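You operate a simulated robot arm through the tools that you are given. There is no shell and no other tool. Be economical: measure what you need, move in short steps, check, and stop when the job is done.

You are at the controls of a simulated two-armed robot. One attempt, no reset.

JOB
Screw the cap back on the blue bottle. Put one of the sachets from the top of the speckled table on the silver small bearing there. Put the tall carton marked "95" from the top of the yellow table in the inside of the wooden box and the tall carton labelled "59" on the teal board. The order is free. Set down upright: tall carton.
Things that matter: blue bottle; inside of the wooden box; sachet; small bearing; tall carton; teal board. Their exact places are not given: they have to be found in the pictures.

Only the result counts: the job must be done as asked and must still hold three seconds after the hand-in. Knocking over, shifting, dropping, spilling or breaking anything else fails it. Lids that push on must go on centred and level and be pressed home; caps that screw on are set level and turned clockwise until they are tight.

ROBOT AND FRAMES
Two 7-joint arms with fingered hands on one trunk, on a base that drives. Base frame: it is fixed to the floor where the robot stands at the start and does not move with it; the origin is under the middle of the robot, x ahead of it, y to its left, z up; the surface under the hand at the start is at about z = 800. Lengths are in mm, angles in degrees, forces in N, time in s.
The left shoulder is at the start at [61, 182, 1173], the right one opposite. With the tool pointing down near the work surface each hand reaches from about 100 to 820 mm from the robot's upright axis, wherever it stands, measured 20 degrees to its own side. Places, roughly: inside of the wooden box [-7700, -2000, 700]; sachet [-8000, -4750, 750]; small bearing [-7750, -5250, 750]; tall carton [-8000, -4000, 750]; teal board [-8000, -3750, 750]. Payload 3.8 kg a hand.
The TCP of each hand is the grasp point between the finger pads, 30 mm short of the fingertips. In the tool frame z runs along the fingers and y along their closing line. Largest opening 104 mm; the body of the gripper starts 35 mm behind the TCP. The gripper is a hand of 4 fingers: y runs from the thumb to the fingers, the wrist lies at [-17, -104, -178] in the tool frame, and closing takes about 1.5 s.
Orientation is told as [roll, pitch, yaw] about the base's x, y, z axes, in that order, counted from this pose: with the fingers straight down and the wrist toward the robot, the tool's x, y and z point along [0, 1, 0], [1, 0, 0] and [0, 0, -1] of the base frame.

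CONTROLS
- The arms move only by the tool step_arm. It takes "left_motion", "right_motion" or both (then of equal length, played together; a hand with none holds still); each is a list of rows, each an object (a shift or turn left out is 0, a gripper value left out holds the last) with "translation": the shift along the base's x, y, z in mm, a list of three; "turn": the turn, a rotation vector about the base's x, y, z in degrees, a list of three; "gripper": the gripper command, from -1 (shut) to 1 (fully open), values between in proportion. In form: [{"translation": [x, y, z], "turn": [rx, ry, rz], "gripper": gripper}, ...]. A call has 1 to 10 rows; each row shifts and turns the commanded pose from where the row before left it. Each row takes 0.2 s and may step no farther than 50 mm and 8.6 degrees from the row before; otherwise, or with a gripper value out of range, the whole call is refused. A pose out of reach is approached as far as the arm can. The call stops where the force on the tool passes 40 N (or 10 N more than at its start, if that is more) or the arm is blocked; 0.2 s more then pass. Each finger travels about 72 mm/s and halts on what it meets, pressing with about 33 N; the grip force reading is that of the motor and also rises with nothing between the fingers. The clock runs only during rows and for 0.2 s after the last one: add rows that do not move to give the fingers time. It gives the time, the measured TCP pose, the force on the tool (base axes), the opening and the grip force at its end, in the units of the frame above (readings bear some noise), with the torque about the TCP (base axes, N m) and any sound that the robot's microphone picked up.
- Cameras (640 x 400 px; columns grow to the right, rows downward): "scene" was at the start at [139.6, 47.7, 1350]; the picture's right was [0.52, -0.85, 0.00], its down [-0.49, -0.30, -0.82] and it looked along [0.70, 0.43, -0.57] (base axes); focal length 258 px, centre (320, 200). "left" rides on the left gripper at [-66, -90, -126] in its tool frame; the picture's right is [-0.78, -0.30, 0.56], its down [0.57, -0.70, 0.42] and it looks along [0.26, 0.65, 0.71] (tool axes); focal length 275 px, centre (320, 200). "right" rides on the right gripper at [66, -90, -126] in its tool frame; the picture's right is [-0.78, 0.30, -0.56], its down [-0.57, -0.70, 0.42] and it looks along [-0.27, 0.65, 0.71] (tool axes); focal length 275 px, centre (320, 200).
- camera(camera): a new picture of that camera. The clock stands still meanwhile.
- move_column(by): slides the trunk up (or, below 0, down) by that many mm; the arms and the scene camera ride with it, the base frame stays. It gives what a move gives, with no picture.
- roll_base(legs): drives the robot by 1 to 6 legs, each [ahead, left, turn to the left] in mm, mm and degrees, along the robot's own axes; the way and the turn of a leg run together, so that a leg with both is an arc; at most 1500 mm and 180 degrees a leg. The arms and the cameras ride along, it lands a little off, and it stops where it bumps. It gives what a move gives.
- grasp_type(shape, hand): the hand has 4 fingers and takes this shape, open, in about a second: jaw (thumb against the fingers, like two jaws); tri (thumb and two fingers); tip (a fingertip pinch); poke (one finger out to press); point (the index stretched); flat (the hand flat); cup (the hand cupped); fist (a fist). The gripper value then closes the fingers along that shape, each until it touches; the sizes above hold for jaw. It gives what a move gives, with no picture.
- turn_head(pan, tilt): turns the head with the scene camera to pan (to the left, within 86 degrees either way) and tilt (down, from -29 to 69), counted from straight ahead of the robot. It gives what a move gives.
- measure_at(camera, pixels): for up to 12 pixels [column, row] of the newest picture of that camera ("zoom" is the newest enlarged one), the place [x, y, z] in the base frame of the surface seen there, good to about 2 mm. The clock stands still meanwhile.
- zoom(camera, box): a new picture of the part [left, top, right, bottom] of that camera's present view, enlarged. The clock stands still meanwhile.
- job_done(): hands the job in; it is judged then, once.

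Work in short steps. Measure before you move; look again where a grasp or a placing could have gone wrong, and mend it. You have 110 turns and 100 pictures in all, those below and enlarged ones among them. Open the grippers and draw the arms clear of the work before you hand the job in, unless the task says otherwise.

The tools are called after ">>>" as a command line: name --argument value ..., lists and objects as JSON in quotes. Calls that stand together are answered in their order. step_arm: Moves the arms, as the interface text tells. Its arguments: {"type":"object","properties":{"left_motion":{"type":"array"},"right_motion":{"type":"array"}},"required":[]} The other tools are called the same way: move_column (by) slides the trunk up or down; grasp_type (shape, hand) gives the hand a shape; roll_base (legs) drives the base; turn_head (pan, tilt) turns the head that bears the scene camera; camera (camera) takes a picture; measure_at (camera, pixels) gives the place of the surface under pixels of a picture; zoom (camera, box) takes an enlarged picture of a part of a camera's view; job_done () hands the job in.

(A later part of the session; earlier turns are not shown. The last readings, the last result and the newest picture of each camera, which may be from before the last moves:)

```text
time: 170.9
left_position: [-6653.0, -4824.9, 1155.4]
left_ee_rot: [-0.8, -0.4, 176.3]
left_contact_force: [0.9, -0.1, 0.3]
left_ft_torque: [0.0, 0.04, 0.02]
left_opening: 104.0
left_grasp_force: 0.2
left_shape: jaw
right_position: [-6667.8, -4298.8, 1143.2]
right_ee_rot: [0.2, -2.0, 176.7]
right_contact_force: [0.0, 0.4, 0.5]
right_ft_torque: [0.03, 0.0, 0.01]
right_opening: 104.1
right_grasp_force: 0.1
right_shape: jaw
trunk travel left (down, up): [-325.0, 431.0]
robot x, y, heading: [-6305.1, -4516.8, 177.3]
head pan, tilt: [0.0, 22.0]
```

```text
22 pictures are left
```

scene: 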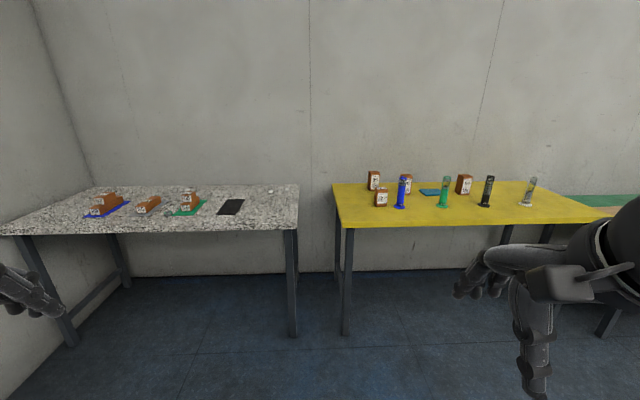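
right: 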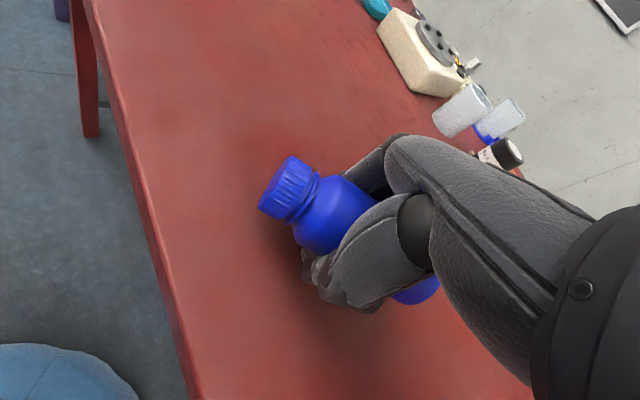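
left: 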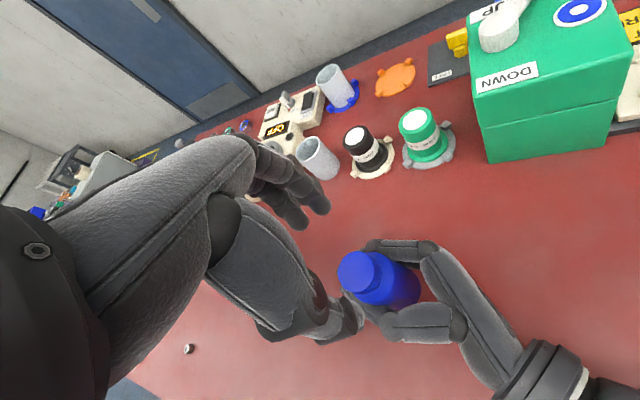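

The cartons stand on the yellow table at (375,180), (407,184), (381,197) and (464,184), and the teal board is at (430,192). I zoom in to read the labels.

>>> zoom --camera "scene" --box '[352, 160, 480, 240]'

>>> measure_at --camera "zoom" --pixels '[[110, 100], [275, 120], [145, 190], [560, 120], [385, 160], [110, 140], [275, 160], [145, 225], [560, 160], [245, 130], [450, 150]]'

>>> zoom --camera "scene" --box '[72, 160, 232, 260]'

>>> measure_at --camera "zoom" --pixels '[[300, 180], [140, 170], [470, 150], [390, 215], [100, 220], [460, 190], [632, 180]]'

```text
5.00 times, centred on (416, 200) of scene
```

zoom: 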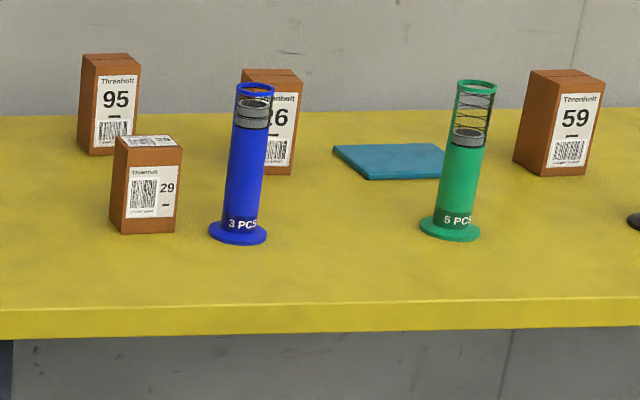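

```text
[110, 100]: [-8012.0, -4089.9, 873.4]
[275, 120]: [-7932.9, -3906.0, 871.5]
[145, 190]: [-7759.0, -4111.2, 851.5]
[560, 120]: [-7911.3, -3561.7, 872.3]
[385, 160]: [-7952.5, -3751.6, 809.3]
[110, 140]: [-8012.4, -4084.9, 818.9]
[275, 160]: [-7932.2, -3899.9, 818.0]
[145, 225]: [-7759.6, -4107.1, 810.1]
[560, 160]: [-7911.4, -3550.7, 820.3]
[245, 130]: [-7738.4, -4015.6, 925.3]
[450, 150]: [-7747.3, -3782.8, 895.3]
```

```text
4.00 times, centred on (152, 210) of scene
```

zoom: 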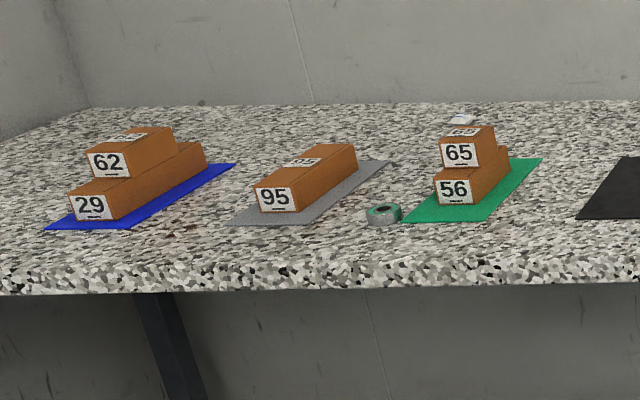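

```text
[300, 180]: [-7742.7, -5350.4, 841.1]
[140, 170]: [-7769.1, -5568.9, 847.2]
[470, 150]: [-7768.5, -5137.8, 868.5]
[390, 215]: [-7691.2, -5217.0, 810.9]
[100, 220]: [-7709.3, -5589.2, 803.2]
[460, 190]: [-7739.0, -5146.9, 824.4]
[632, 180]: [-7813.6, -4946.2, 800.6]
```

Both table tops are at z≈800. I measure the two white sachets at the back of the speckled table, (187,189) and (271,190), along with the front edges and the carton tops.

>>> measure_at --camera "scene" --pixels '[[187, 189], [271, 190], [270, 192], [168, 214], [150, 228], [240, 225], [375, 171], [464, 175], [400, 222], [500, 220], [373, 172], [229, 207]]'

>>> roll_base --legs '[[0, 450, 2.7], [700, 0, 0]]'

>>> turn_head --pan 0 --tilt 38

>>> camera --camera "scene"

```text
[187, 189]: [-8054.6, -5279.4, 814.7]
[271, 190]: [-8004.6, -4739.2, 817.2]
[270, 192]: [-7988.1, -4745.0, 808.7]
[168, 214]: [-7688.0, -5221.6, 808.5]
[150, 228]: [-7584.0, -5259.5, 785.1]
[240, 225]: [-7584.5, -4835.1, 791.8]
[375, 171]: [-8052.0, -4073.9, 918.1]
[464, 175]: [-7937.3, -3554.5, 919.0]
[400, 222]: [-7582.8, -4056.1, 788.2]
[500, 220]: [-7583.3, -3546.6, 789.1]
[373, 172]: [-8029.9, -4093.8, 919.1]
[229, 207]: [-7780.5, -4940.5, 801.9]
```

```text
time: 177.0
left_position: [-7336.5, -5294.8, 1155.1]
left_ee_rot: [-0.9, -0.4, 179.6]
left_contact_force: [0.7, -0.5, -0.1]
left_ft_torque: [-0.03, -0.06, 0.01]
left_opening: 104.1
left_grasp_force: 0.0
left_shape: jaw
right_position: [-7380.6, -4771.1, 1143.8]
right_ee_rot: [0.2, -2.0, -179.9]
right_contact_force: [-0.7, -0.9, 0.2]
right_ft_torque: [0.0, -0.01, -0.01]
right_opening: 103.6
right_grasp_force: 0.0
right_shape: jaw
trunk travel left (down, up): [-325.0, 431.0]
robot x, y, heading: [-7007.0, -4964.5, -179.2]
head pan, tilt: [0.0, 22.0]
```

```text
time: 177.8
left_position: [-7335.6, -5295.9, 1155.2]
left_ee_rot: [-0.8, -0.4, 179.7]
left_contact_force: [-0.2, 0.0, 0.5]
left_ft_torque: [0.01, 0.02, 0.0]
left_opening: 103.9
left_grasp_force: 0.1
left_shape: jaw
right_position: [-7380.0, -4770.4, 1143.4]
right_ee_rot: [0.2, -2.1, -179.9]
right_contact_force: [-0.1, 0.7, 1.1]
right_ft_torque: [-0.02, -0.01, 0.01]
right_opening: 103.8
right_grasp_force: 0.1
right_shape: jaw
trunk travel left (down, up): [-325.0, 431.0]
robot x, y, heading: [-7008.6, -4961.6, -179.2]
head pan, tilt: [0.0, 38.0]
```

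```text
19 pictures are left
```

scene: 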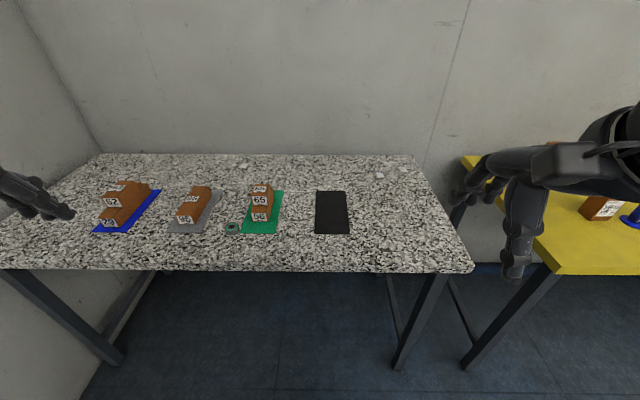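

The table edge is at x≈−7585, with sachets at (378,174), (404,169) and (243,166) and the bearing at (232,227). I drive 290 ahead and take a closer look.

>>> roll_base --legs '[[290, 0, 0]]'

>>> turn_head --pan 0 --tilt 45

>>> camera --camera "scene"

```text
time: 179.8
left_position: [-7631.3, -5301.6, 1154.8]
left_ee_rot: [-0.9, -0.4, 180.0]
left_contact_force: [-0.4, 0.3, -0.2]
left_ft_torque: [-0.02, -0.01, 0.0]
left_opening: 103.9
left_grasp_force: 0.1
left_shape: jaw
right_position: [-7678.6, -4777.0, 1144.0]
right_ee_rot: [0.1, -1.9, -179.6]
right_contact_force: [-0.6, -0.6, -0.6]
right_ft_torque: [-0.02, -0.02, 0.02]
right_opening: 103.9
right_grasp_force: 0.1
right_shape: jaw
trunk travel left (down, up): [-325.0, 431.0]
robot x, y, heading: [-7304.7, -4968.9, -178.9]
head pan, tilt: [0.0, 38.0]
```

```text
time: 180.5
left_position: [-7630.8, -5301.1, 1156.0]
left_ee_rot: [-0.8, -0.6, 179.9]
left_contact_force: [0.8, -0.4, -0.2]
left_ft_torque: [0.01, 0.02, -0.01]
left_opening: 103.9
left_grasp_force: 0.1
left_shape: jaw
right_position: [-7678.4, -4777.0, 1144.3]
right_ee_rot: [0.2, -2.1, -179.5]
right_contact_force: [-1.1, 0.6, 0.2]
right_ft_torque: [0.0, -0.02, 0.01]
right_opening: 103.8
right_grasp_force: 0.1
right_shape: jaw
trunk travel left (down, up): [-325.0, 431.0]
robot x, y, heading: [-7303.1, -4968.1, -179.2]
head pan, tilt: [0.0, 45.0]
```

```text
18 pictures are left
```

scene: 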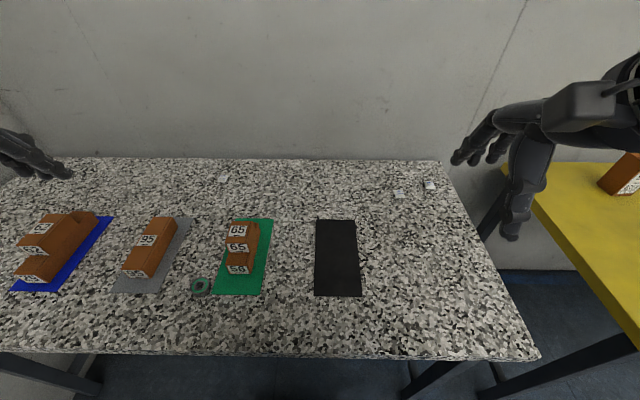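

I zoom on the sachet at (400,193) and on the bearing at (201,287), and measure both.

>>> zoom --camera "scene" --box '[375, 172, 439, 212]'

>>> measure_at --camera "scene" --pixels '[[400, 193], [396, 195], [404, 195], [430, 186], [224, 178], [201, 282], [201, 287], [195, 287], [207, 287], [201, 294], [188, 295]]'

>>> zoom --camera "scene" --box '[169, 267, 233, 307]'

```text
10.00 times, centred on (407, 192) of scene
```

zoom: 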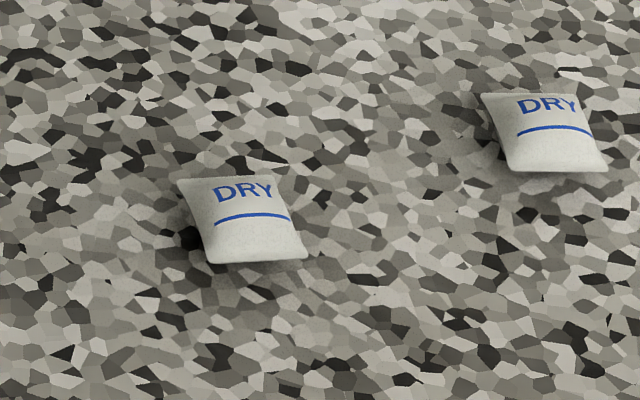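

```text
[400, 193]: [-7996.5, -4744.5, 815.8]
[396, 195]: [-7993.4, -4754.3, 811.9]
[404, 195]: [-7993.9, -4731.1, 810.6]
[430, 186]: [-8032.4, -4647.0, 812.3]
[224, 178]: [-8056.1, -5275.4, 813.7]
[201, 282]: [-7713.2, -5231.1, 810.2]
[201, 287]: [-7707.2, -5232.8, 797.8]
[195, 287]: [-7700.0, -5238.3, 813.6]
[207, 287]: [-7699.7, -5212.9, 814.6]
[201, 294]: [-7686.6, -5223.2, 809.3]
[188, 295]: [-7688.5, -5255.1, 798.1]
```

```text
10.00 times, centred on (201, 287) of scene
```

zoom: 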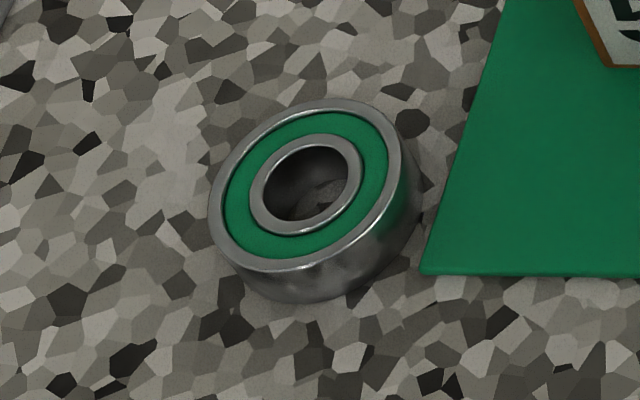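

The sachet centre is about (−7994,−4745), with its top at about 815. The bearing centre is about (−7704,−5229), its top at 814 and its diameter about 41. I bring the right hand over the sachet.

>>> step_arm --right_motion '[{"translation": [-40, 4, -20]}, {"translation": [-40, 4, -30]}, {"translation": [-40, 4, -30]}, {"translation": [-40, 4, -30]}, {"translation": [-39, 4, -30]}, {"translation": [-39, 4, -30]}, {"translation": [-39, 4, -30]}, {"translation": [-39, 4, -34]}, {}]'

>>> camera --camera "right"

```text
refused: row 2 steps farther than a row can; nothing moved
```

```text
15 pictures are left
```

right: 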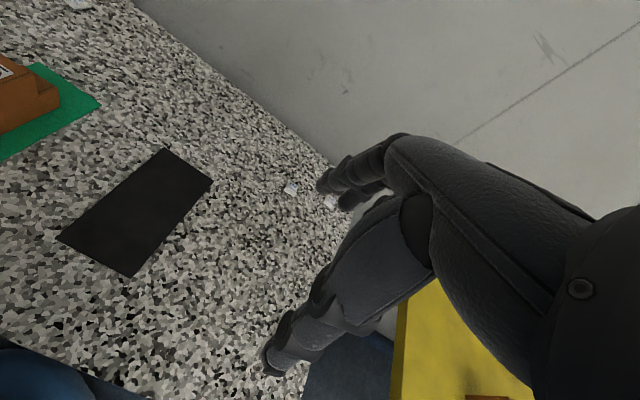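

A row was too long, so I resend with shorter steps.

>>> step_arm --right_motion '[{"translation": [-35, 3.5, -27]}, {"translation": [-35, 3.5, -27]}, {"translation": [-35, 3.5, -27]}, {"translation": [-35, 3.5, -27]}, {"translation": [-35, 3.5, -27]}, {"translation": [-35, 3.5, -27]}, {"translation": [-35, 3.5, -27]}, {"translation": [-35, 3.5, -27]}, {"translation": [-35, 4, -27]}, {}]'

```text
time: 182.7
left_position: [-7629.4, -5301.9, 1155.3]
left_ee_rot: [-0.8, -0.5, 180.0]
left_contact_force: [-0.5, -0.1, -0.1]
left_ft_torque: [0.04, 0.0, -0.01]
left_opening: 103.9
left_grasp_force: 0.0
left_shape: jaw
right_position: [-7991.5, -4747.0, 902.3]
right_ee_rot: [0.2, -2.0, -179.6]
right_contact_force: [-0.6, -0.2, 0.1]
right_ft_torque: [-0.03, 0.0, 0.03]
right_opening: 104.2
right_grasp_force: 0.2
right_shape: jaw
trunk travel left (down, up): [-325.0, 431.0]
robot x, y, heading: [-7305.4, -4968.9, -179.3]
head pan, tilt: [0.0, 45.0]
```

The hand is right above the sachet. I go down to TCP 832 and close.

>>> step_arm --right_motion '[{"translation": [0, 1.5, -35]}, {"translation": [0, 0, -25]}, {"translation": [0, 0, -10]}, {"gripper": 0.3}, {"gripper": -0.2}, {"gripper": -0.6}, {"gripper": -1}, {"gripper": -1}, {"gripper": -1}, {"gripper": -1}]'

>>> step_arm --right_motion '[{"translation": [0, 0, 20]}, {"translation": [0, 0, 40]}, {"translation": [0, 0, 40]}, {}]'

>>> zoom --camera "right" --box '[220, 150, 460, 300]'

```text
time: 184.9
left_position: [-7630.3, -5301.7, 1155.1]
left_ee_rot: [-0.8, -0.4, 179.8]
left_contact_force: [-0.1, 0.5, -0.8]
left_ft_torque: [-0.02, 0.04, 0.02]
left_opening: 104.1
left_grasp_force: 0.1
left_shape: jaw
right_position: [-7993.2, -4745.4, 832.4]
right_ee_rot: [0.2, -1.9, -179.6]
right_contact_force: [-0.4, -0.6, 0.0]
right_ft_torque: [-0.03, -0.01, -0.02]
right_opening: 27.1
right_grasp_force: 32.6
right_shape: jaw
trunk travel left (down, up): [-325.0, 431.0]
robot x, y, heading: [-7301.1, -4966.3, -179.1]
head pan, tilt: [0.0, 45.0]
```

```text
time: 185.9
left_position: [-7630.9, -5301.0, 1154.6]
left_ee_rot: [-0.8, -0.4, 179.9]
left_contact_force: [-0.2, 0.6, -0.2]
left_ft_torque: [0.0, 0.01, 0.02]
left_opening: 103.8
left_grasp_force: 0.1
left_shape: jaw
right_position: [-7994.7, -4744.5, 930.3]
right_ee_rot: [0.2, -1.9, -179.7]
right_contact_force: [-0.6, 0.3, 0.6]
right_ft_torque: [0.03, -0.05, 0.02]
right_opening: 26.7
right_grasp_force: 33.1
right_shape: jaw
trunk travel left (down, up): [-325.0, 431.0]
robot x, y, heading: [-7303.7, -4965.2, -179.2]
head pan, tilt: [0.0, 45.0]
```

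```text
2.67 times, centred on (340, 225) of right
```

zoom: 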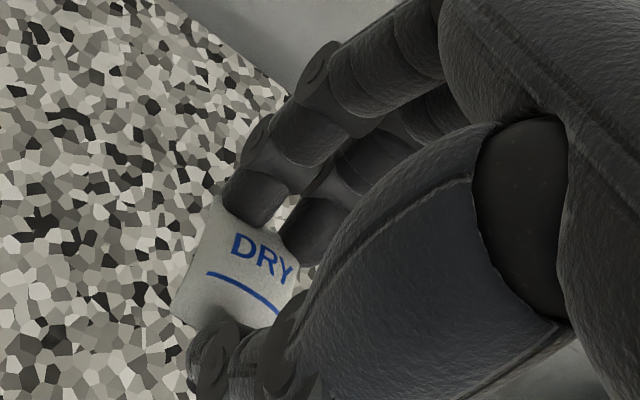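

The sachet is held flat between the fingertips. I measure its position relative to the TCP.

>>> measure_at --camera "zoom" --pixels '[[235, 270], [215, 235], [195, 310], [280, 290], [250, 300], [180, 300], [225, 220], [215, 280]]'

```text
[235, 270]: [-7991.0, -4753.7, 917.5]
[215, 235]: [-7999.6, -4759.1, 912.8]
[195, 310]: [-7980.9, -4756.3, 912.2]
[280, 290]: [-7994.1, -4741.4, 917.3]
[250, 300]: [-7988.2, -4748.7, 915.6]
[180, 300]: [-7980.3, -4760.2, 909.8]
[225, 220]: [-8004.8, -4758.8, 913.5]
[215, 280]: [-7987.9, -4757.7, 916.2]
```

I take the sachet centre as about (−7991,−4746), with its bottom at about TCP−28. I raise it and shift the base 200 to the left (−y), so the right hand needn't cross the left arm.

>>> step_arm --right_motion '[{"translation": [30, 0, 30]}, {"translation": [40, 0, 20]}, {"translation": [45, 0, 0]}, {"translation": [45, 0, 0]}, {}]'

>>> roll_base --legs '[[0, 200, 0]]'

```text
time: 187.1
left_position: [-7629.9, -5301.2, 1154.1]
left_ee_rot: [-0.8, -0.4, 179.8]
left_contact_force: [0.1, -0.1, -0.2]
left_ft_torque: [-0.01, 0.01, 0.02]
left_opening: 104.0
left_grasp_force: 0.0
left_shape: jaw
right_position: [-7832.0, -4744.0, 981.5]
right_ee_rot: [0.1, -1.9, -179.7]
right_contact_force: [-0.1, 0.4, 0.4]
right_ft_torque: [0.03, -0.01, -0.01]
right_opening: 27.0
right_grasp_force: 32.9
right_shape: jaw
trunk travel left (down, up): [-325.0, 431.0]
robot x, y, heading: [-7302.7, -4970.7, -178.9]
head pan, tilt: [0.0, 45.0]
```

```text
time: 188.7
left_position: [-7625.3, -5506.4, 1154.2]
left_ee_rot: [-0.8, -0.4, -180.0]
left_contact_force: [0.2, 0.6, -0.4]
left_ft_torque: [0.02, -0.04, 0.0]
left_opening: 103.8
left_grasp_force: 0.0
left_shape: jaw
right_position: [-7829.1, -4949.9, 980.8]
right_ee_rot: [0.1, -2.0, -179.4]
right_contact_force: [0.1, -0.3, 0.2]
right_ft_torque: [0.03, -0.05, 0.0]
right_opening: 27.0
right_grasp_force: 33.1
right_shape: jaw
trunk travel left (down, up): [-325.0, 431.0]
robot x, y, heading: [-7301.2, -5175.0, -178.9]
head pan, tilt: [0.0, 45.0]
```

I move the right hand over the bearing and stop above it for a check.

>>> step_arm --right_motion '[{"translation": [17.4, -39.6, 0]}, {"translation": [17.4, -39.6, 0]}, {"translation": [17.4, -39.6, 0]}, {"translation": [17.4, -39.6, 0]}, {"translation": [17.4, -39.6, 0]}, {"translation": [17.3, -39.6, 0]}, {"translation": [17.2, -39.9, -20]}, {"translation": [0, 0, -40]}, {"translation": [0, 0, -35]}, {}]'

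>>> zoom --camera "right" --box '[160, 120, 480, 320]'

>>> measure_at --camera "zoom" --pixels '[[235, 250], [250, 240], [220, 260], [260, 260], [240, 280], [210, 240], [230, 300], [250, 300], [200, 270]]'

```text
time: 190.9
left_position: [-7624.9, -5504.5, 1154.6]
left_ee_rot: [-0.8, -0.5, -179.9]
left_contact_force: [0.3, -0.6, -0.8]
left_ft_torque: [-0.04, -0.01, 0.02]
left_opening: 104.0
left_grasp_force: 0.1
left_shape: jaw
right_position: [-7707.3, -5224.7, 890.0]
right_ee_rot: [0.2, -2.0, -179.6]
right_contact_force: [-0.4, 0.4, -0.2]
right_ft_torque: [0.03, 0.01, -0.01]
right_opening: 26.8
right_grasp_force: 33.1
right_shape: jaw
trunk travel left (down, up): [-325.0, 431.0]
robot x, y, heading: [-7298.9, -5174.9, -179.0]
head pan, tilt: [0.0, 45.0]
```

```text
2.00 times, centred on (320, 220) of right
```

zoom: 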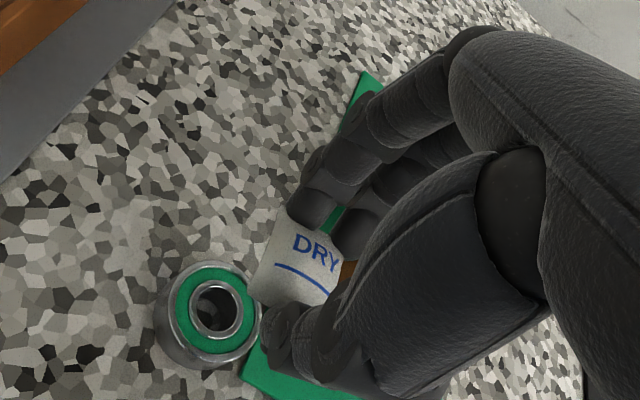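

```text
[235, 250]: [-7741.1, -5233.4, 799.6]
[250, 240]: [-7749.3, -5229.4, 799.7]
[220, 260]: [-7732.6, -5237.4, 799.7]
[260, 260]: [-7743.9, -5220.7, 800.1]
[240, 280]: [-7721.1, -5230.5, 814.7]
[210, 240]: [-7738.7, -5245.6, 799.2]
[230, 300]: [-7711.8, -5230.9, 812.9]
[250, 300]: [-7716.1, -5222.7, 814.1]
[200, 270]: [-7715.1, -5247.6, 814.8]
```

I measure ring points to get the bearing centre, plus the sachet's corners.

>>> measure_at --camera "zoom" --pixels '[[185, 278], [250, 330], [180, 340], [240, 275], [215, 267], [205, 352], [172, 310], [256, 305], [300, 270], [265, 270], [285, 215], [262, 300]]'

```text
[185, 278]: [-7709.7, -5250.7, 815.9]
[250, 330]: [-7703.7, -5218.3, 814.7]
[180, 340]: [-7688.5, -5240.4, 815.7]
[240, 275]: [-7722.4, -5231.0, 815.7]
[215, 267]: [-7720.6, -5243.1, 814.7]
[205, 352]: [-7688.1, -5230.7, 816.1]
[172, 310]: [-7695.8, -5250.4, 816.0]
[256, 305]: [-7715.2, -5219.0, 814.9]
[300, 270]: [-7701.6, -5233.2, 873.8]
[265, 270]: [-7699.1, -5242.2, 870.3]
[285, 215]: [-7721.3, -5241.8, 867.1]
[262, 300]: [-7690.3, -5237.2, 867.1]
```

The bearing centre is (−7705.5,−5235.3), top 815.5, and the sachet centre is about (−7705.7,−5225). I shift −10.5 in y and lower until light contact.

>>> step_arm --right_motion '[{"translation": [0, -10.5, -10]}, {"translation": [0, 0, -20]}, {"translation": [0, 0, -8]}, {"translation": [0, 0, -3]}, {"translation": [0, 0, -2]}, {}]'

>>> zoom --camera "right" --box '[200, 160, 440, 310]'

```text
time: 192.3
left_position: [-7623.9, -5504.5, 1154.7]
left_ee_rot: [-0.7, -0.4, -180.1]
left_contact_force: [0.3, -0.2, 0.5]
left_ft_torque: [-0.01, -0.01, 0.01]
left_opening: 103.8
left_grasp_force: 0.0
left_shape: jaw
right_position: [-7707.5, -5236.7, 846.4]
right_ee_rot: [0.3, -2.3, -179.5]
right_contact_force: [1.8, 1.0, 22.2]
right_ft_torque: [0.11, -0.18, -0.05]
right_opening: 27.4
right_grasp_force: 33.1
right_shape: jaw
trunk travel left (down, up): [-325.0, 431.0]
robot x, y, heading: [-7301.9, -5171.8, -178.9]
head pan, tilt: [0.0, 45.0]
```

```text
2.67 times, centred on (320, 235) of right
```

zoom: 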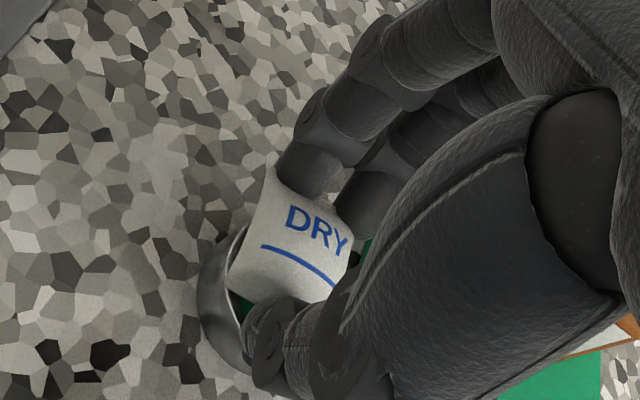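

It touches. I check the centring by measuring the ring and the sachet.

>>> measure_at --camera "zoom" --pixels '[[235, 240], [212, 275], [213, 320], [240, 305], [232, 285], [265, 180], [300, 255], [260, 230], [340, 270], [325, 290]]'

```text
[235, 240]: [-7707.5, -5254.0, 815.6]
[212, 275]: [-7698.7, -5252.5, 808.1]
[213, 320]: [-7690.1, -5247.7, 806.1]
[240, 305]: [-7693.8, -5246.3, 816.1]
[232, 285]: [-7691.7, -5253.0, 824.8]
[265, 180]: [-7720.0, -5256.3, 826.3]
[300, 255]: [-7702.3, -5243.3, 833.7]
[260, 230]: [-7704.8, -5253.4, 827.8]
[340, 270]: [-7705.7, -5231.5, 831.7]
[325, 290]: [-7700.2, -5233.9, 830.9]
```

The sachet is centred within about 3 mm: its left edge is at −5254, matching the ring, and its x centre is −7705.8. I ease off, open partly, and lift straight up.

>>> step_arm --right_motion '[{"translation": [0, 0, 1.5]}, {"gripper": -0.4}, {"gripper": -0.3}, {"gripper": -0.15}, {"gripper": 0}, {"gripper": 0.1}, {"translation": [0, 0, 8]}, {"translation": [0, 0, 25]}, {"translation": [0, 0, 40]}, {"translation": [0, 0, 40]}]'

>>> zoom --camera "right" --box '[160, 120, 480, 320]'

```text
time: 194.5
left_position: [-7625.2, -5504.7, 1155.1]
left_ee_rot: [-0.8, -0.5, -180.0]
left_contact_force: [-0.1, -0.9, 0.4]
left_ft_torque: [-0.01, -0.03, -0.02]
left_opening: 103.8
left_grasp_force: 0.1
left_shape: jaw
right_position: [-7704.7, -5237.8, 958.8]
right_ee_rot: [0.2, -1.9, -179.4]
right_contact_force: [-0.4, 0.0, -0.6]
right_ft_torque: [-0.01, 0.0, -0.01]
right_opening: 56.6
right_grasp_force: 0.0
right_shape: jaw
trunk travel left (down, up): [-325.0, 431.0]
robot x, y, heading: [-7297.8, -5171.0, -178.8]
head pan, tilt: [0.0, 45.0]
```

```text
2.00 times, centred on (320, 220) of right
```

zoom: 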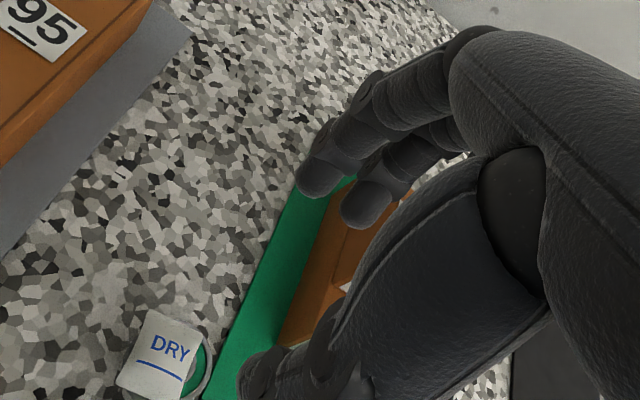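

The sachet is on the bearing but seems offset, so I measure it.

>>> measure_at --camera "zoom" --pixels '[[148, 315], [120, 378], [200, 335], [185, 395], [160, 355], [210, 370], [205, 345], [195, 380], [170, 345]]'

```text
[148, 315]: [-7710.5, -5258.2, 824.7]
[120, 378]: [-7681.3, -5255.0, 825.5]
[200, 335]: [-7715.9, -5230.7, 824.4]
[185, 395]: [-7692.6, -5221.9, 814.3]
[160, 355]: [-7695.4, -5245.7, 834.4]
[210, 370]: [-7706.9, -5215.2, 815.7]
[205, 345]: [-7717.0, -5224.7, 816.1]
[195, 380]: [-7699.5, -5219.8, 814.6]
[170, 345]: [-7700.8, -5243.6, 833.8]
```

The sachet rests on the bearing about 10 mm off centre, with its middle well inside the ring, so it is stable. I retract the right hand upward and drive sideways to the yellow table.

>>> step_arm --right_motion '[{"translation": [0, 0, 45], "gripper": 1}, {"translation": [0, 0, 45]}, {"translation": [0, 0, 45]}, {"translation": [2, 30, 35]}, {"translation": [3, 45, 10]}, {"translation": [5, 45, 0]}, {"translation": [5, 45, 0]}, {"translation": [5, 45, 0]}, {"translation": [5, 40, 0]}, {}]'

>>> roll_base --legs '[[-60, 0, -1.2], [0, -1370, 0], [60, 0, 0]]'

>>> turn_head --pan 0 --tilt 40

>>> camera --camera "scene"

```text
time: 196.7
left_position: [-7625.7, -5505.3, 1154.1]
left_ee_rot: [-0.9, -0.4, -180.1]
left_contact_force: [-0.4, 0.0, -1.4]
left_ft_torque: [0.0, -0.02, 0.0]
left_opening: 104.0
left_grasp_force: 0.1
left_shape: jaw
right_position: [-7683.3, -4986.9, 1135.8]
right_ee_rot: [0.1, -2.0, -179.4]
right_contact_force: [-0.3, 0.0, -0.3]
right_ft_torque: [0.04, -0.03, 0.0]
right_opening: 103.7
right_grasp_force: 0.0
right_shape: jaw
trunk travel left (down, up): [-325.0, 431.0]
robot x, y, heading: [-7296.1, -5170.6, -178.8]
head pan, tilt: [0.0, 45.0]
```

```text
time: 204.7
left_position: [-7632.0, -4125.5, 1154.6]
left_ee_rot: [-0.8, -0.2, 179.0]
left_contact_force: [-0.6, 0.0, 0.4]
left_ft_torque: [0.01, -0.02, -0.01]
left_opening: 104.0
left_grasp_force: 0.2
left_shape: jaw
right_position: [-7678.6, -3606.3, 1135.7]
right_ee_rot: [0.1, -1.8, 179.5]
right_contact_force: [-0.9, -0.3, -0.8]
right_ft_torque: [0.0, -0.03, 0.01]
right_opening: 103.3
right_grasp_force: 0.1
right_shape: jaw
trunk travel left (down, up): [-325.0, 431.0]
robot x, y, heading: [-7302.0, -3797.3, -179.9]
head pan, tilt: [0.0, 45.0]
```

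```text
time: 205.3
left_position: [-7629.6, -4126.4, 1154.3]
left_ee_rot: [-0.8, -0.5, 178.8]
left_contact_force: [-0.3, -0.2, 1.0]
left_ft_torque: [0.02, 0.01, 0.0]
left_opening: 103.8
left_grasp_force: 0.0
left_shape: jaw
right_position: [-7676.6, -3606.2, 1137.3]
right_ee_rot: [0.2, -1.9, 179.4]
right_contact_force: [0.4, -0.1, -0.2]
right_ft_torque: [0.0, -0.02, -0.02]
right_opening: 103.6
right_grasp_force: 0.1
right_shape: jaw
trunk travel left (down, up): [-325.0, 431.0]
robot x, y, heading: [-7294.4, -3798.7, -179.9]
head pan, tilt: [0.0, 40.0]
```

```text
10 pictures are left
```

scene: 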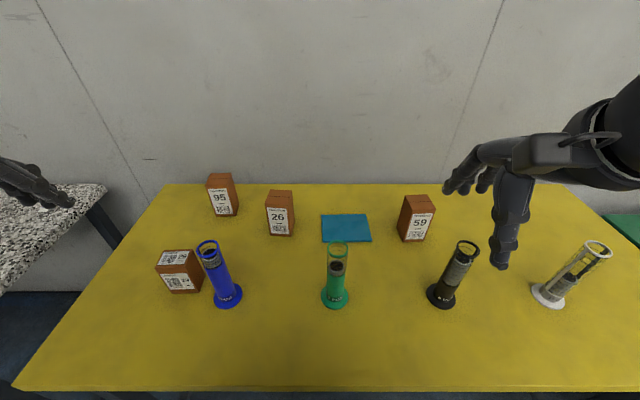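

Everything is in view: the "59" carton at (416,218), "95" at (222,195), and the teal board at (346,228). I measure their corners.

>>> measure_at --camera "scene" --pixels '[[408, 198], [430, 197], [432, 209], [413, 211], [421, 204], [420, 225], [406, 238], [401, 230], [410, 240], [427, 240], [405, 220], [422, 197]]'

>>> measure_at --camera "scene" --pixels '[[323, 217], [366, 217], [369, 239], [324, 240], [345, 228], [210, 176], [229, 176], [232, 184], [213, 187], [220, 180], [217, 214], [236, 212]]'

>>> measure_at --camera "scene" --pixels '[[460, 246], [338, 247], [207, 247], [209, 200], [224, 195], [270, 192], [290, 192], [170, 255], [445, 300], [396, 245]]'

```text
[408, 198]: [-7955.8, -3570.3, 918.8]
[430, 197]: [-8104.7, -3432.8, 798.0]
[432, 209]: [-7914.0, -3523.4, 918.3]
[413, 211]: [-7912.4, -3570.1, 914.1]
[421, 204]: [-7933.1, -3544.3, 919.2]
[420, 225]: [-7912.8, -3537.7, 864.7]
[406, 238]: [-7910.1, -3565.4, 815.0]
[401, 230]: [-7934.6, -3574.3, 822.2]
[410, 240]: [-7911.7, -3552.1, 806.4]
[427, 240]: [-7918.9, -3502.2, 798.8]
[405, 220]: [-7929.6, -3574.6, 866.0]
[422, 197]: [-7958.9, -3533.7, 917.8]
```

```text
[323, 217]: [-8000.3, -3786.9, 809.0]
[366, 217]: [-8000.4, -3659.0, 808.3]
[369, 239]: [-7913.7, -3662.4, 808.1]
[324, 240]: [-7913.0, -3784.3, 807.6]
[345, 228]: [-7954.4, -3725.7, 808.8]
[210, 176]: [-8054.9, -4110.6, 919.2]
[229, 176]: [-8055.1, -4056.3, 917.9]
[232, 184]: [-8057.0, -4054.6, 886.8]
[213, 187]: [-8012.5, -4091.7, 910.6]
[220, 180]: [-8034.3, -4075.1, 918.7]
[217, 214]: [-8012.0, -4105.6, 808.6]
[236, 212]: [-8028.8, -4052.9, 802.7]
```

```text
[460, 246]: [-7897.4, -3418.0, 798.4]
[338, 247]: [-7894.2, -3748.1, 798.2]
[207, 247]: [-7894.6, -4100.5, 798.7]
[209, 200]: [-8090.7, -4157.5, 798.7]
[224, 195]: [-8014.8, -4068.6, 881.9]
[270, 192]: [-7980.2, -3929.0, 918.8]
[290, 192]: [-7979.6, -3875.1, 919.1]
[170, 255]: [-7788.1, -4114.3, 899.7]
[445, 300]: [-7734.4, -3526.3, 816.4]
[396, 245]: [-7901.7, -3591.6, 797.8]
```

Carton "59" is centred at about (−7937,−3547) with its top at 919. The board centre is (−7956,−3723,808.5). I bring the right hand above the carton.

>>> step_arm --right_motion '[{"translation": [-32, 7.4, -20]}, {"translation": [-32, 7.4, -20]}, {"translation": [-32, 7.4, -20]}, {"translation": [-32, 7.4, -20]}, {"translation": [-32, 7.4, -20]}, {"translation": [-32, 7.4, -20]}, {"translation": [-32, 7.4, -20]}, {"translation": [-32, 7.2, -20]}, {}]'

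>>> camera --camera "right"

```text
time: 207.3
left_position: [-7630.9, -4126.3, 1155.2]
left_ee_rot: [-0.8, -0.5, 179.0]
left_contact_force: [0.1, -0.1, -0.5]
left_ft_torque: [0.0, -0.03, 0.01]
left_opening: 103.8
left_grasp_force: 0.0
left_shape: jaw
right_position: [-7933.6, -3546.5, 973.8]
right_ee_rot: [0.1, -2.0, 179.5]
right_contact_force: [0.4, 0.0, 0.1]
right_ft_torque: [-0.03, -0.01, -0.03]
right_opening: 103.9
right_grasp_force: 0.0
right_shape: jaw
trunk travel left (down, up): [-325.0, 431.0]
robot x, y, heading: [-7301.9, -3800.2, -180.0]
head pan, tilt: [0.0, 40.0]
```

```text
9 pictures are left
```

right: 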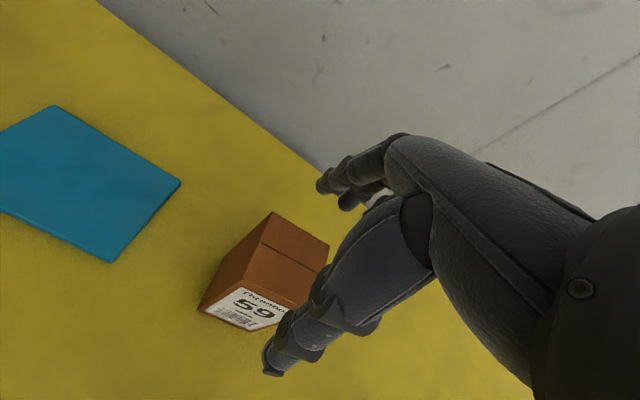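

The carton's top centre at (288,260) matches what I expect under the TCP. I go down to 893 and close, then lift a little.

>>> step_arm --right_motion '[{"translation": [0, 0, -35]}, {"translation": [0, 0, -30]}, {"translation": [0, 0, -15]}, {"gripper": 0.5}, {"gripper": 0.2}, {"gripper": 0}, {"gripper": -0.3}, {"gripper": -1}, {"gripper": -1}, {"gripper": -1}]'

>>> step_arm --right_motion '[{"translation": [0, 0, 15]}, {"translation": [0, 0, 30]}, {}]'

>>> zoom --camera "scene" --box '[300, 140, 492, 260]'

```text
time: 209.5
left_position: [-7630.4, -4125.9, 1155.9]
left_ee_rot: [-0.7, -0.4, 178.9]
left_contact_force: [0.3, -0.3, -0.9]
left_ft_torque: [-0.02, -0.02, 0.01]
left_opening: 103.9
left_grasp_force: 0.1
left_shape: jaw
right_position: [-7932.6, -3545.6, 894.1]
right_ee_rot: [0.2, -1.9, 179.4]
right_contact_force: [-0.6, -0.5, -0.4]
right_ft_torque: [0.03, -0.01, -0.01]
right_opening: 54.5
right_grasp_force: 33.2
right_shape: jaw
trunk travel left (down, up): [-325.0, 431.0]
robot x, y, heading: [-7296.1, -3799.4, -180.1]
head pan, tilt: [0.0, 40.0]
```

```text
time: 210.3
left_position: [-7630.3, -4125.6, 1154.6]
left_ee_rot: [-0.8, -0.4, 178.9]
left_contact_force: [0.0, 0.3, -0.7]
left_ft_torque: [-0.01, 0.0, 0.02]
left_opening: 103.9
left_grasp_force: 0.0
left_shape: jaw
right_position: [-7932.5, -3545.7, 940.1]
right_ee_rot: [0.2, -1.9, 179.3]
right_contact_force: [-0.1, 0.7, -3.0]
right_ft_torque: [0.03, -0.01, 0.0]
right_opening: 54.2
right_grasp_force: 33.2
right_shape: jaw
trunk travel left (down, up): [-325.0, 431.0]
robot x, y, heading: [-7300.0, -3798.4, -180.0]
head pan, tilt: [0.0, 40.0]
```

```text
3.33 times, centred on (396, 200) of scene
```

zoom: 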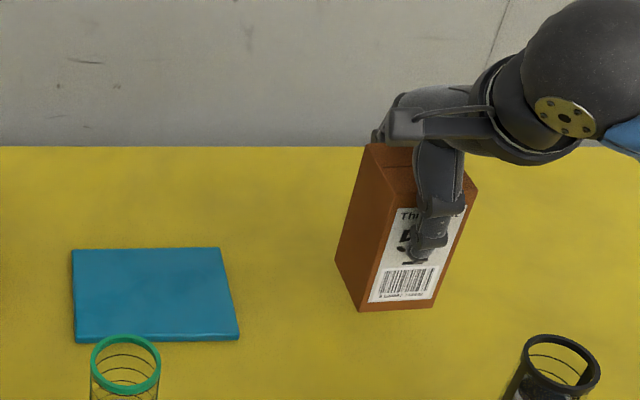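

The carton is held. I measure its lower corners to place it exactly.

>>> measure_at --camera "zoom" --pixels '[[363, 306], [430, 304], [340, 264], [376, 215], [405, 270], [350, 240], [355, 300]]'

```text
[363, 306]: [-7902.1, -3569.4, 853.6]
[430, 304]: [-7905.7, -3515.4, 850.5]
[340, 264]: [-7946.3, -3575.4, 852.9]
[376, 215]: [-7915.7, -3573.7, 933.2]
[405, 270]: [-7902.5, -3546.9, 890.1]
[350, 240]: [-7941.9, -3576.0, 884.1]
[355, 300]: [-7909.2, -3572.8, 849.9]
```

The carton is upright, with its centre now at (−7927,−3545). I move (−29,−178) over the board and lower it gently.

>>> step_arm --right_motion '[{"translation": [-6, -36, 0]}, {"translation": [-6, -36, 0]}, {"translation": [-6, -36, 0]}, {"translation": [-6, -36, 0]}, {"translation": [-5, -34, 0]}, {"translation": [0, 0, -15]}, {"translation": [0, 0, -12]}, {"translation": [0, 0, -4]}, {"translation": [0, 0, -2]}, {}]'

>>> step_arm --right_motion '[{"translation": [0, 0, -1.5]}, {"translation": [0, 0, -1.5]}, {}]'

```text
time: 212.5
left_position: [-7631.4, -4126.5, 1154.2]
left_ee_rot: [-0.8, -0.4, 178.9]
left_contact_force: [-0.2, 0.5, 0.4]
left_ft_torque: [-0.01, 0.02, 0.0]
left_opening: 103.8
left_grasp_force: 0.1
left_shape: jaw
right_position: [-7962.2, -3725.4, 907.8]
right_ee_rot: [0.2, -1.9, 179.4]
right_contact_force: [0.1, -1.0, -2.6]
right_ft_torque: [0.0, -0.03, 0.0]
right_opening: 54.2
right_grasp_force: 32.8
right_shape: jaw
trunk travel left (down, up): [-325.0, 431.0]
robot x, y, heading: [-7300.2, -3799.3, -179.9]
head pan, tilt: [0.0, 40.0]
```

```text
time: 213.3
left_position: [-7632.0, -4126.2, 1155.7]
left_ee_rot: [-0.8, -0.4, 179.0]
left_contact_force: [-0.4, 0.3, 0.3]
left_ft_torque: [-0.01, 0.0, 0.0]
left_opening: 103.9
left_grasp_force: 0.1
left_shape: jaw
right_position: [-7961.6, -3724.0, 904.7]
right_ee_rot: [0.0, -2.0, 179.4]
right_contact_force: [0.7, 0.2, -3.5]
right_ft_torque: [0.0, 0.0, 0.0]
right_opening: 54.4
right_grasp_force: 33.0
right_shape: jaw
trunk travel left (down, up): [-325.0, 431.0]
robot x, y, heading: [-7298.0, -3800.2, -179.9]
head pan, tilt: [0.0, 40.0]
```

No contact yet, so I lower in small steps.

>>> step_arm --right_motion '[{"translation": [0, 0, -1]}, {"translation": [0, 0, -1]}, {}]'

>>> zoom --camera "scene" --box '[266, 160, 426, 260]'

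```text
time: 214.1
left_position: [-7631.1, -4126.3, 1155.2]
left_ee_rot: [-0.9, -0.3, 178.9]
left_contact_force: [-0.6, 0.0, 0.1]
left_ft_torque: [0.0, 0.0, -0.01]
left_opening: 103.9
left_grasp_force: 0.0
left_shape: jaw
right_position: [-7962.7, -3723.6, 903.7]
right_ee_rot: [0.3, -1.8, 179.4]
right_contact_force: [0.3, 0.0, -2.5]
right_ft_torque: [-0.03, -0.04, -0.02]
right_opening: 54.2
right_grasp_force: 32.8
right_shape: jaw
trunk travel left (down, up): [-325.0, 431.0]
robot x, y, heading: [-7297.8, -3799.6, -179.9]
head pan, tilt: [0.0, 40.0]
```

```text
4.00 times, centred on (346, 210) of scene
```

zoom: 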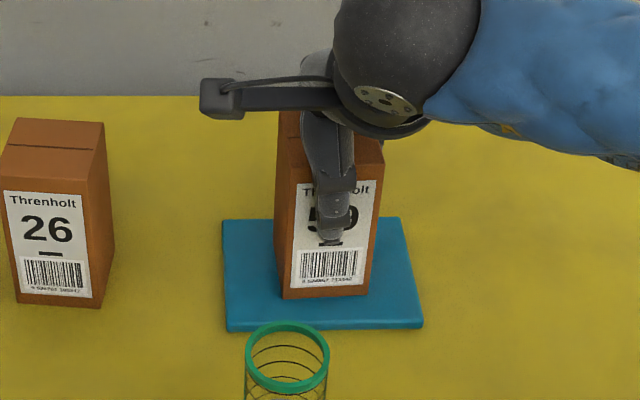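

The carton is centred over the board and nearly touching. I continue until the force shows contact.

>>> step_arm --right_motion '[{"translation": [0, 0, -1]}, {"translation": [0, 0, -1]}, {}]'

>>> measure_at --camera "zoom" --pixels '[[290, 290], [360, 290], [278, 255], [378, 255], [325, 310], [300, 200], [370, 175]]'

```text
time: 214.9
left_position: [-7631.6, -4126.2, 1154.9]
left_ee_rot: [-0.7, -0.5, 178.9]
left_contact_force: [0.3, -0.6, -0.2]
left_ft_torque: [-0.02, 0.01, -0.03]
left_opening: 103.9
left_grasp_force: 0.0
left_shape: jaw
right_position: [-7962.1, -3725.9, 901.9]
right_ee_rot: [0.1, -2.1, 179.4]
right_contact_force: [-2.2, 0.8, 7.2]
right_ft_torque: [0.01, -0.12, 0.0]
right_opening: 54.1
right_grasp_force: 32.5
right_shape: jaw
trunk travel left (down, up): [-325.0, 431.0]
robot x, y, heading: [-7299.5, -3802.1, -180.1]
head pan, tilt: [0.0, 40.0]
```

```text
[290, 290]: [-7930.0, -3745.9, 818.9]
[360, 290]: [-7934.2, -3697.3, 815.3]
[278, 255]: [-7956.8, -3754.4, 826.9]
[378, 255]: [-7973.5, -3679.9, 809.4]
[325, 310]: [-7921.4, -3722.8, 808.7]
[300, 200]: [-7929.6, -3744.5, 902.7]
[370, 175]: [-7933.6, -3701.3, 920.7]
```

The carton rests on the board at 7 N with its front face vertical. I open gently and lift straight up.

>>> step_arm --right_motion '[{"translation": [0, 0, 0.5]}, {"gripper": 0.2}, {"gripper": 0.4}, {"gripper": 0.7}, {"gripper": 1}, {"gripper": 1}, {"translation": [0, 0, 25]}, {"translation": [0, 0, 45]}, {"translation": [0, 0, 45]}, {"translation": [0, 0, 45]}]'

>>> step_arm --right_motion '[{"translation": [30, 15, 20]}, {"translation": [40, 15, 20]}, {"translation": [45, 15, 10]}, {"translation": [45, 15, 0]}, {"translation": [45, 15, 0]}, {"translation": [40, 15, 0]}, {"translation": [30, 15, 0]}]' --left_motion '[{"translation": [-40, 0, -20]}, {"translation": [-45, 5, -20]}, {"translation": [-45, 5, -20]}, {"translation": [-45, 5, -20]}, {"translation": [-45, 5, -20]}, {"translation": [-45, 5, -20]}, {"translation": [-45, 5, -20]}]'

>>> camera --camera "scene"

```text
time: 217.1
left_position: [-7630.5, -4127.8, 1155.3]
left_ee_rot: [-0.8, -0.6, 178.9]
left_contact_force: [0.7, -0.2, 0.1]
left_ft_torque: [-0.01, -0.01, 0.03]
left_opening: 104.0
left_grasp_force: 0.1
left_shape: jaw
right_position: [-7962.6, -3725.4, 1060.9]
right_ee_rot: [0.1, -2.0, 179.5]
right_contact_force: [-0.3, -0.3, -1.2]
right_ft_torque: [-0.01, 0.03, 0.02]
right_opening: 103.7
right_grasp_force: 0.0
right_shape: jaw
trunk travel left (down, up): [-325.0, 431.0]
robot x, y, heading: [-7295.5, -3799.0, -179.8]
head pan, tilt: [0.0, 40.0]
```

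```text
time: 218.7
left_position: [-7943.1, -4093.6, 1013.7]
left_ee_rot: [-0.7, -0.6, 178.9]
left_contact_force: [-0.6, -0.1, 0.7]
left_ft_torque: [0.02, -0.02, 0.02]
left_opening: 104.1
left_grasp_force: 0.0
left_shape: jaw
right_position: [-7688.7, -3620.9, 1111.6]
right_ee_rot: [0.3, -1.9, 179.4]
right_contact_force: [-0.9, 1.0, -0.4]
right_ft_torque: [-0.03, -0.04, 0.04]
right_opening: 103.7
right_grasp_force: 0.0
right_shape: jaw
trunk travel left (down, up): [-325.0, 431.0]
robot x, y, heading: [-7297.2, -3799.6, -180.0]
head pan, tilt: [0.0, 40.0]
```

```text
6 pictures are left
```

scene: 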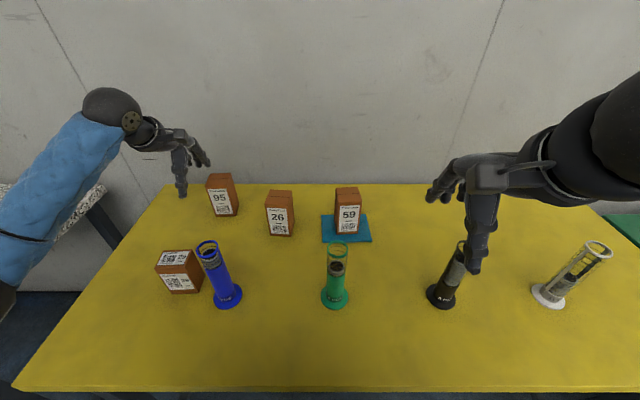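

The "59" carton stands upright on the board. I now move the left hand over the "95" carton at (−8036,−4082).

>>> step_arm --left_motion '[{"translation": [-45, 5, 0]}, {"translation": [-45, 6, 0]}, {"translation": [0, 0, -20]}, {"translation": [0, 0, -20]}, {}]'

>>> zoom --camera "left" --box '[160, 120, 480, 320]'

```text
time: 219.9
left_position: [-8028.9, -4084.1, 973.8]
left_ee_rot: [-0.8, -0.5, 178.9]
left_contact_force: [0.6, 0.4, 0.9]
left_ft_torque: [0.02, -0.03, -0.01]
left_opening: 103.9
left_grasp_force: 0.1
left_shape: jaw
right_position: [-7689.3, -3621.5, 1113.4]
right_ee_rot: [0.2, -1.9, 179.4]
right_contact_force: [-0.4, -0.5, -0.1]
right_ft_torque: [-0.05, -0.03, -0.02]
right_opening: 103.9
right_grasp_force: 0.1
right_shape: jaw
trunk travel left (down, up): [-325.0, 431.0]
robot x, y, heading: [-7300.2, -3796.7, 179.9]
head pan, tilt: [0.0, 40.0]
```

```text
2.00 times, centred on (320, 220) of left
```

zoom: 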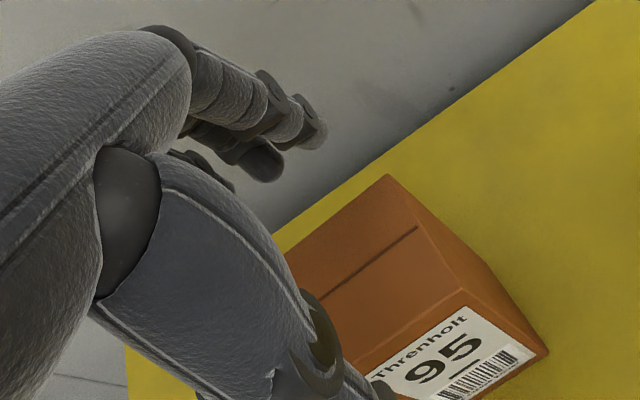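

The carton is about 10 mm farther (−x) than the TCP, so I correct by −9, go down to 893, and close.

>>> step_arm --left_motion '[{"translation": [-9, 1, -5]}, {"translation": [0, 0, -35]}, {"translation": [0, 0, -30]}, {"translation": [0, 0, -10]}, {"gripper": 0.4}, {"gripper": 0.1}, {"gripper": -0.2}, {"gripper": -1}, {"gripper": -1}, {"gripper": -1}]'

>>> step_arm --left_motion '[{"translation": [0, 0, 15]}, {"translation": [0, 0, 45]}, {"translation": [0, 0, 45]}, {"translation": [0, 0, 45]}, {"translation": [20, 0, 30]}, {}]'

```text
time: 222.1
left_position: [-8040.1, -4083.7, 893.6]
left_ee_rot: [-0.8, -0.4, 178.9]
left_contact_force: [0.6, 0.7, 0.6]
left_ft_torque: [0.01, -0.05, 0.02]
left_opening: 53.8
left_grasp_force: 32.7
left_shape: jaw
right_position: [-7688.9, -3619.9, 1112.1]
right_ee_rot: [0.2, -1.8, 179.3]
right_contact_force: [0.8, -0.1, -0.2]
right_ft_torque: [0.0, -0.03, 0.01]
right_opening: 103.7
right_grasp_force: 0.1
right_shape: jaw
trunk travel left (down, up): [-325.0, 431.0]
robot x, y, heading: [-7298.2, -3798.1, -180.1]
head pan, tilt: [0.0, 40.0]
```

```text
time: 223.5
left_position: [-8020.5, -4084.3, 1074.2]
left_ee_rot: [-0.8, -0.3, 178.8]
left_contact_force: [-0.7, -0.5, -3.1]
left_ft_torque: [-0.02, 0.0, 0.02]
left_opening: 53.7
left_grasp_force: 32.7
left_shape: jaw
right_position: [-7689.8, -3620.6, 1111.3]
right_ee_rot: [0.2, -1.9, 179.4]
right_contact_force: [-0.5, 0.7, 0.3]
right_ft_torque: [-0.02, -0.02, 0.01]
right_opening: 103.8
right_grasp_force: 0.1
right_shape: jaw
trunk travel left (down, up): [-325.0, 431.0]
robot x, y, heading: [-7300.6, -3799.3, -180.4]
head pan, tilt: [0.0, 40.0]
```

The "95" carton is held. I bring it in close, back away from the table, and look toward the wooden box on the right.

>>> step_arm --left_motion '[{"translation": [40, 0, 20]}, {"translation": [45, 0, 15]}, {"translation": [45, 0, 0]}, {"translation": [45, 0, 0]}, {"translation": [45, 0, 0]}, {"translation": [45, 0, 0]}, {"translation": [45, 0, 0]}, {"translation": [20, 0, 0]}, {}]'

>>> roll_base --legs '[[-400, 0, 0]]'

>>> turn_head --pan -60 --tilt 22

>>> camera --camera "scene"

```text
time: 225.5
left_position: [-7691.1, -4084.8, 1108.8]
left_ee_rot: [-0.9, -0.4, 179.0]
left_contact_force: [0.2, -0.7, -2.9]
left_ft_torque: [0.02, -0.03, 0.0]
left_opening: 53.4
left_grasp_force: 33.2
left_shape: jaw
right_position: [-7688.8, -3619.6, 1113.1]
right_ee_rot: [0.1, -1.9, 179.5]
right_contact_force: [-0.8, 0.0, -0.3]
right_ft_torque: [-0.01, -0.01, 0.0]
right_opening: 103.8
right_grasp_force: 0.1
right_shape: jaw
trunk travel left (down, up): [-325.0, 431.0]
robot x, y, heading: [-7299.0, -3802.3, -180.1]
head pan, tilt: [0.0, 40.0]
```

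```text
time: 228.0
left_position: [-7292.8, -4084.2, 1110.5]
left_ee_rot: [-0.8, -0.5, 178.6]
left_contact_force: [0.5, 0.4, -3.3]
left_ft_torque: [-0.01, -0.01, 0.01]
left_opening: 53.5
left_grasp_force: 33.1
left_shape: jaw
right_position: [-7288.5, -3619.8, 1112.1]
right_ee_rot: [0.2, -1.9, 179.1]
right_contact_force: [0.0, 0.4, 0.9]
right_ft_torque: [0.01, 0.0, -0.03]
right_opening: 103.7
right_grasp_force: 0.0
right_shape: jaw
trunk travel left (down, up): [-325.0, 431.0]
robot x, y, heading: [-6900.4, -3803.0, 179.7]
head pan, tilt: [0.0, 40.0]
```

```text
time: 229.3
left_position: [-7294.4, -4084.3, 1109.4]
left_ee_rot: [-0.7, -0.4, 178.6]
left_contact_force: [0.0, 0.1, -2.3]
left_ft_torque: [0.05, 0.0, 0.0]
left_opening: 53.4
left_grasp_force: 32.6
left_shape: jaw
right_position: [-7289.1, -3620.0, 1112.8]
right_ee_rot: [0.2, -1.9, 179.0]
right_contact_force: [0.4, -0.7, 0.9]
right_ft_torque: [0.04, -0.03, -0.03]
right_opening: 103.7
right_grasp_force: 0.1
right_shape: jaw
trunk travel left (down, up): [-325.0, 431.0]
robot x, y, heading: [-6898.4, -3801.7, 179.2]
head pan, tilt: [-60.0, 22.0]
```

```text
4 pictures are left
```

scene: 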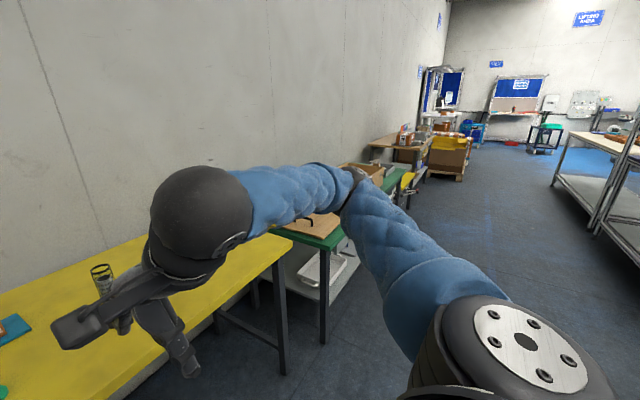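

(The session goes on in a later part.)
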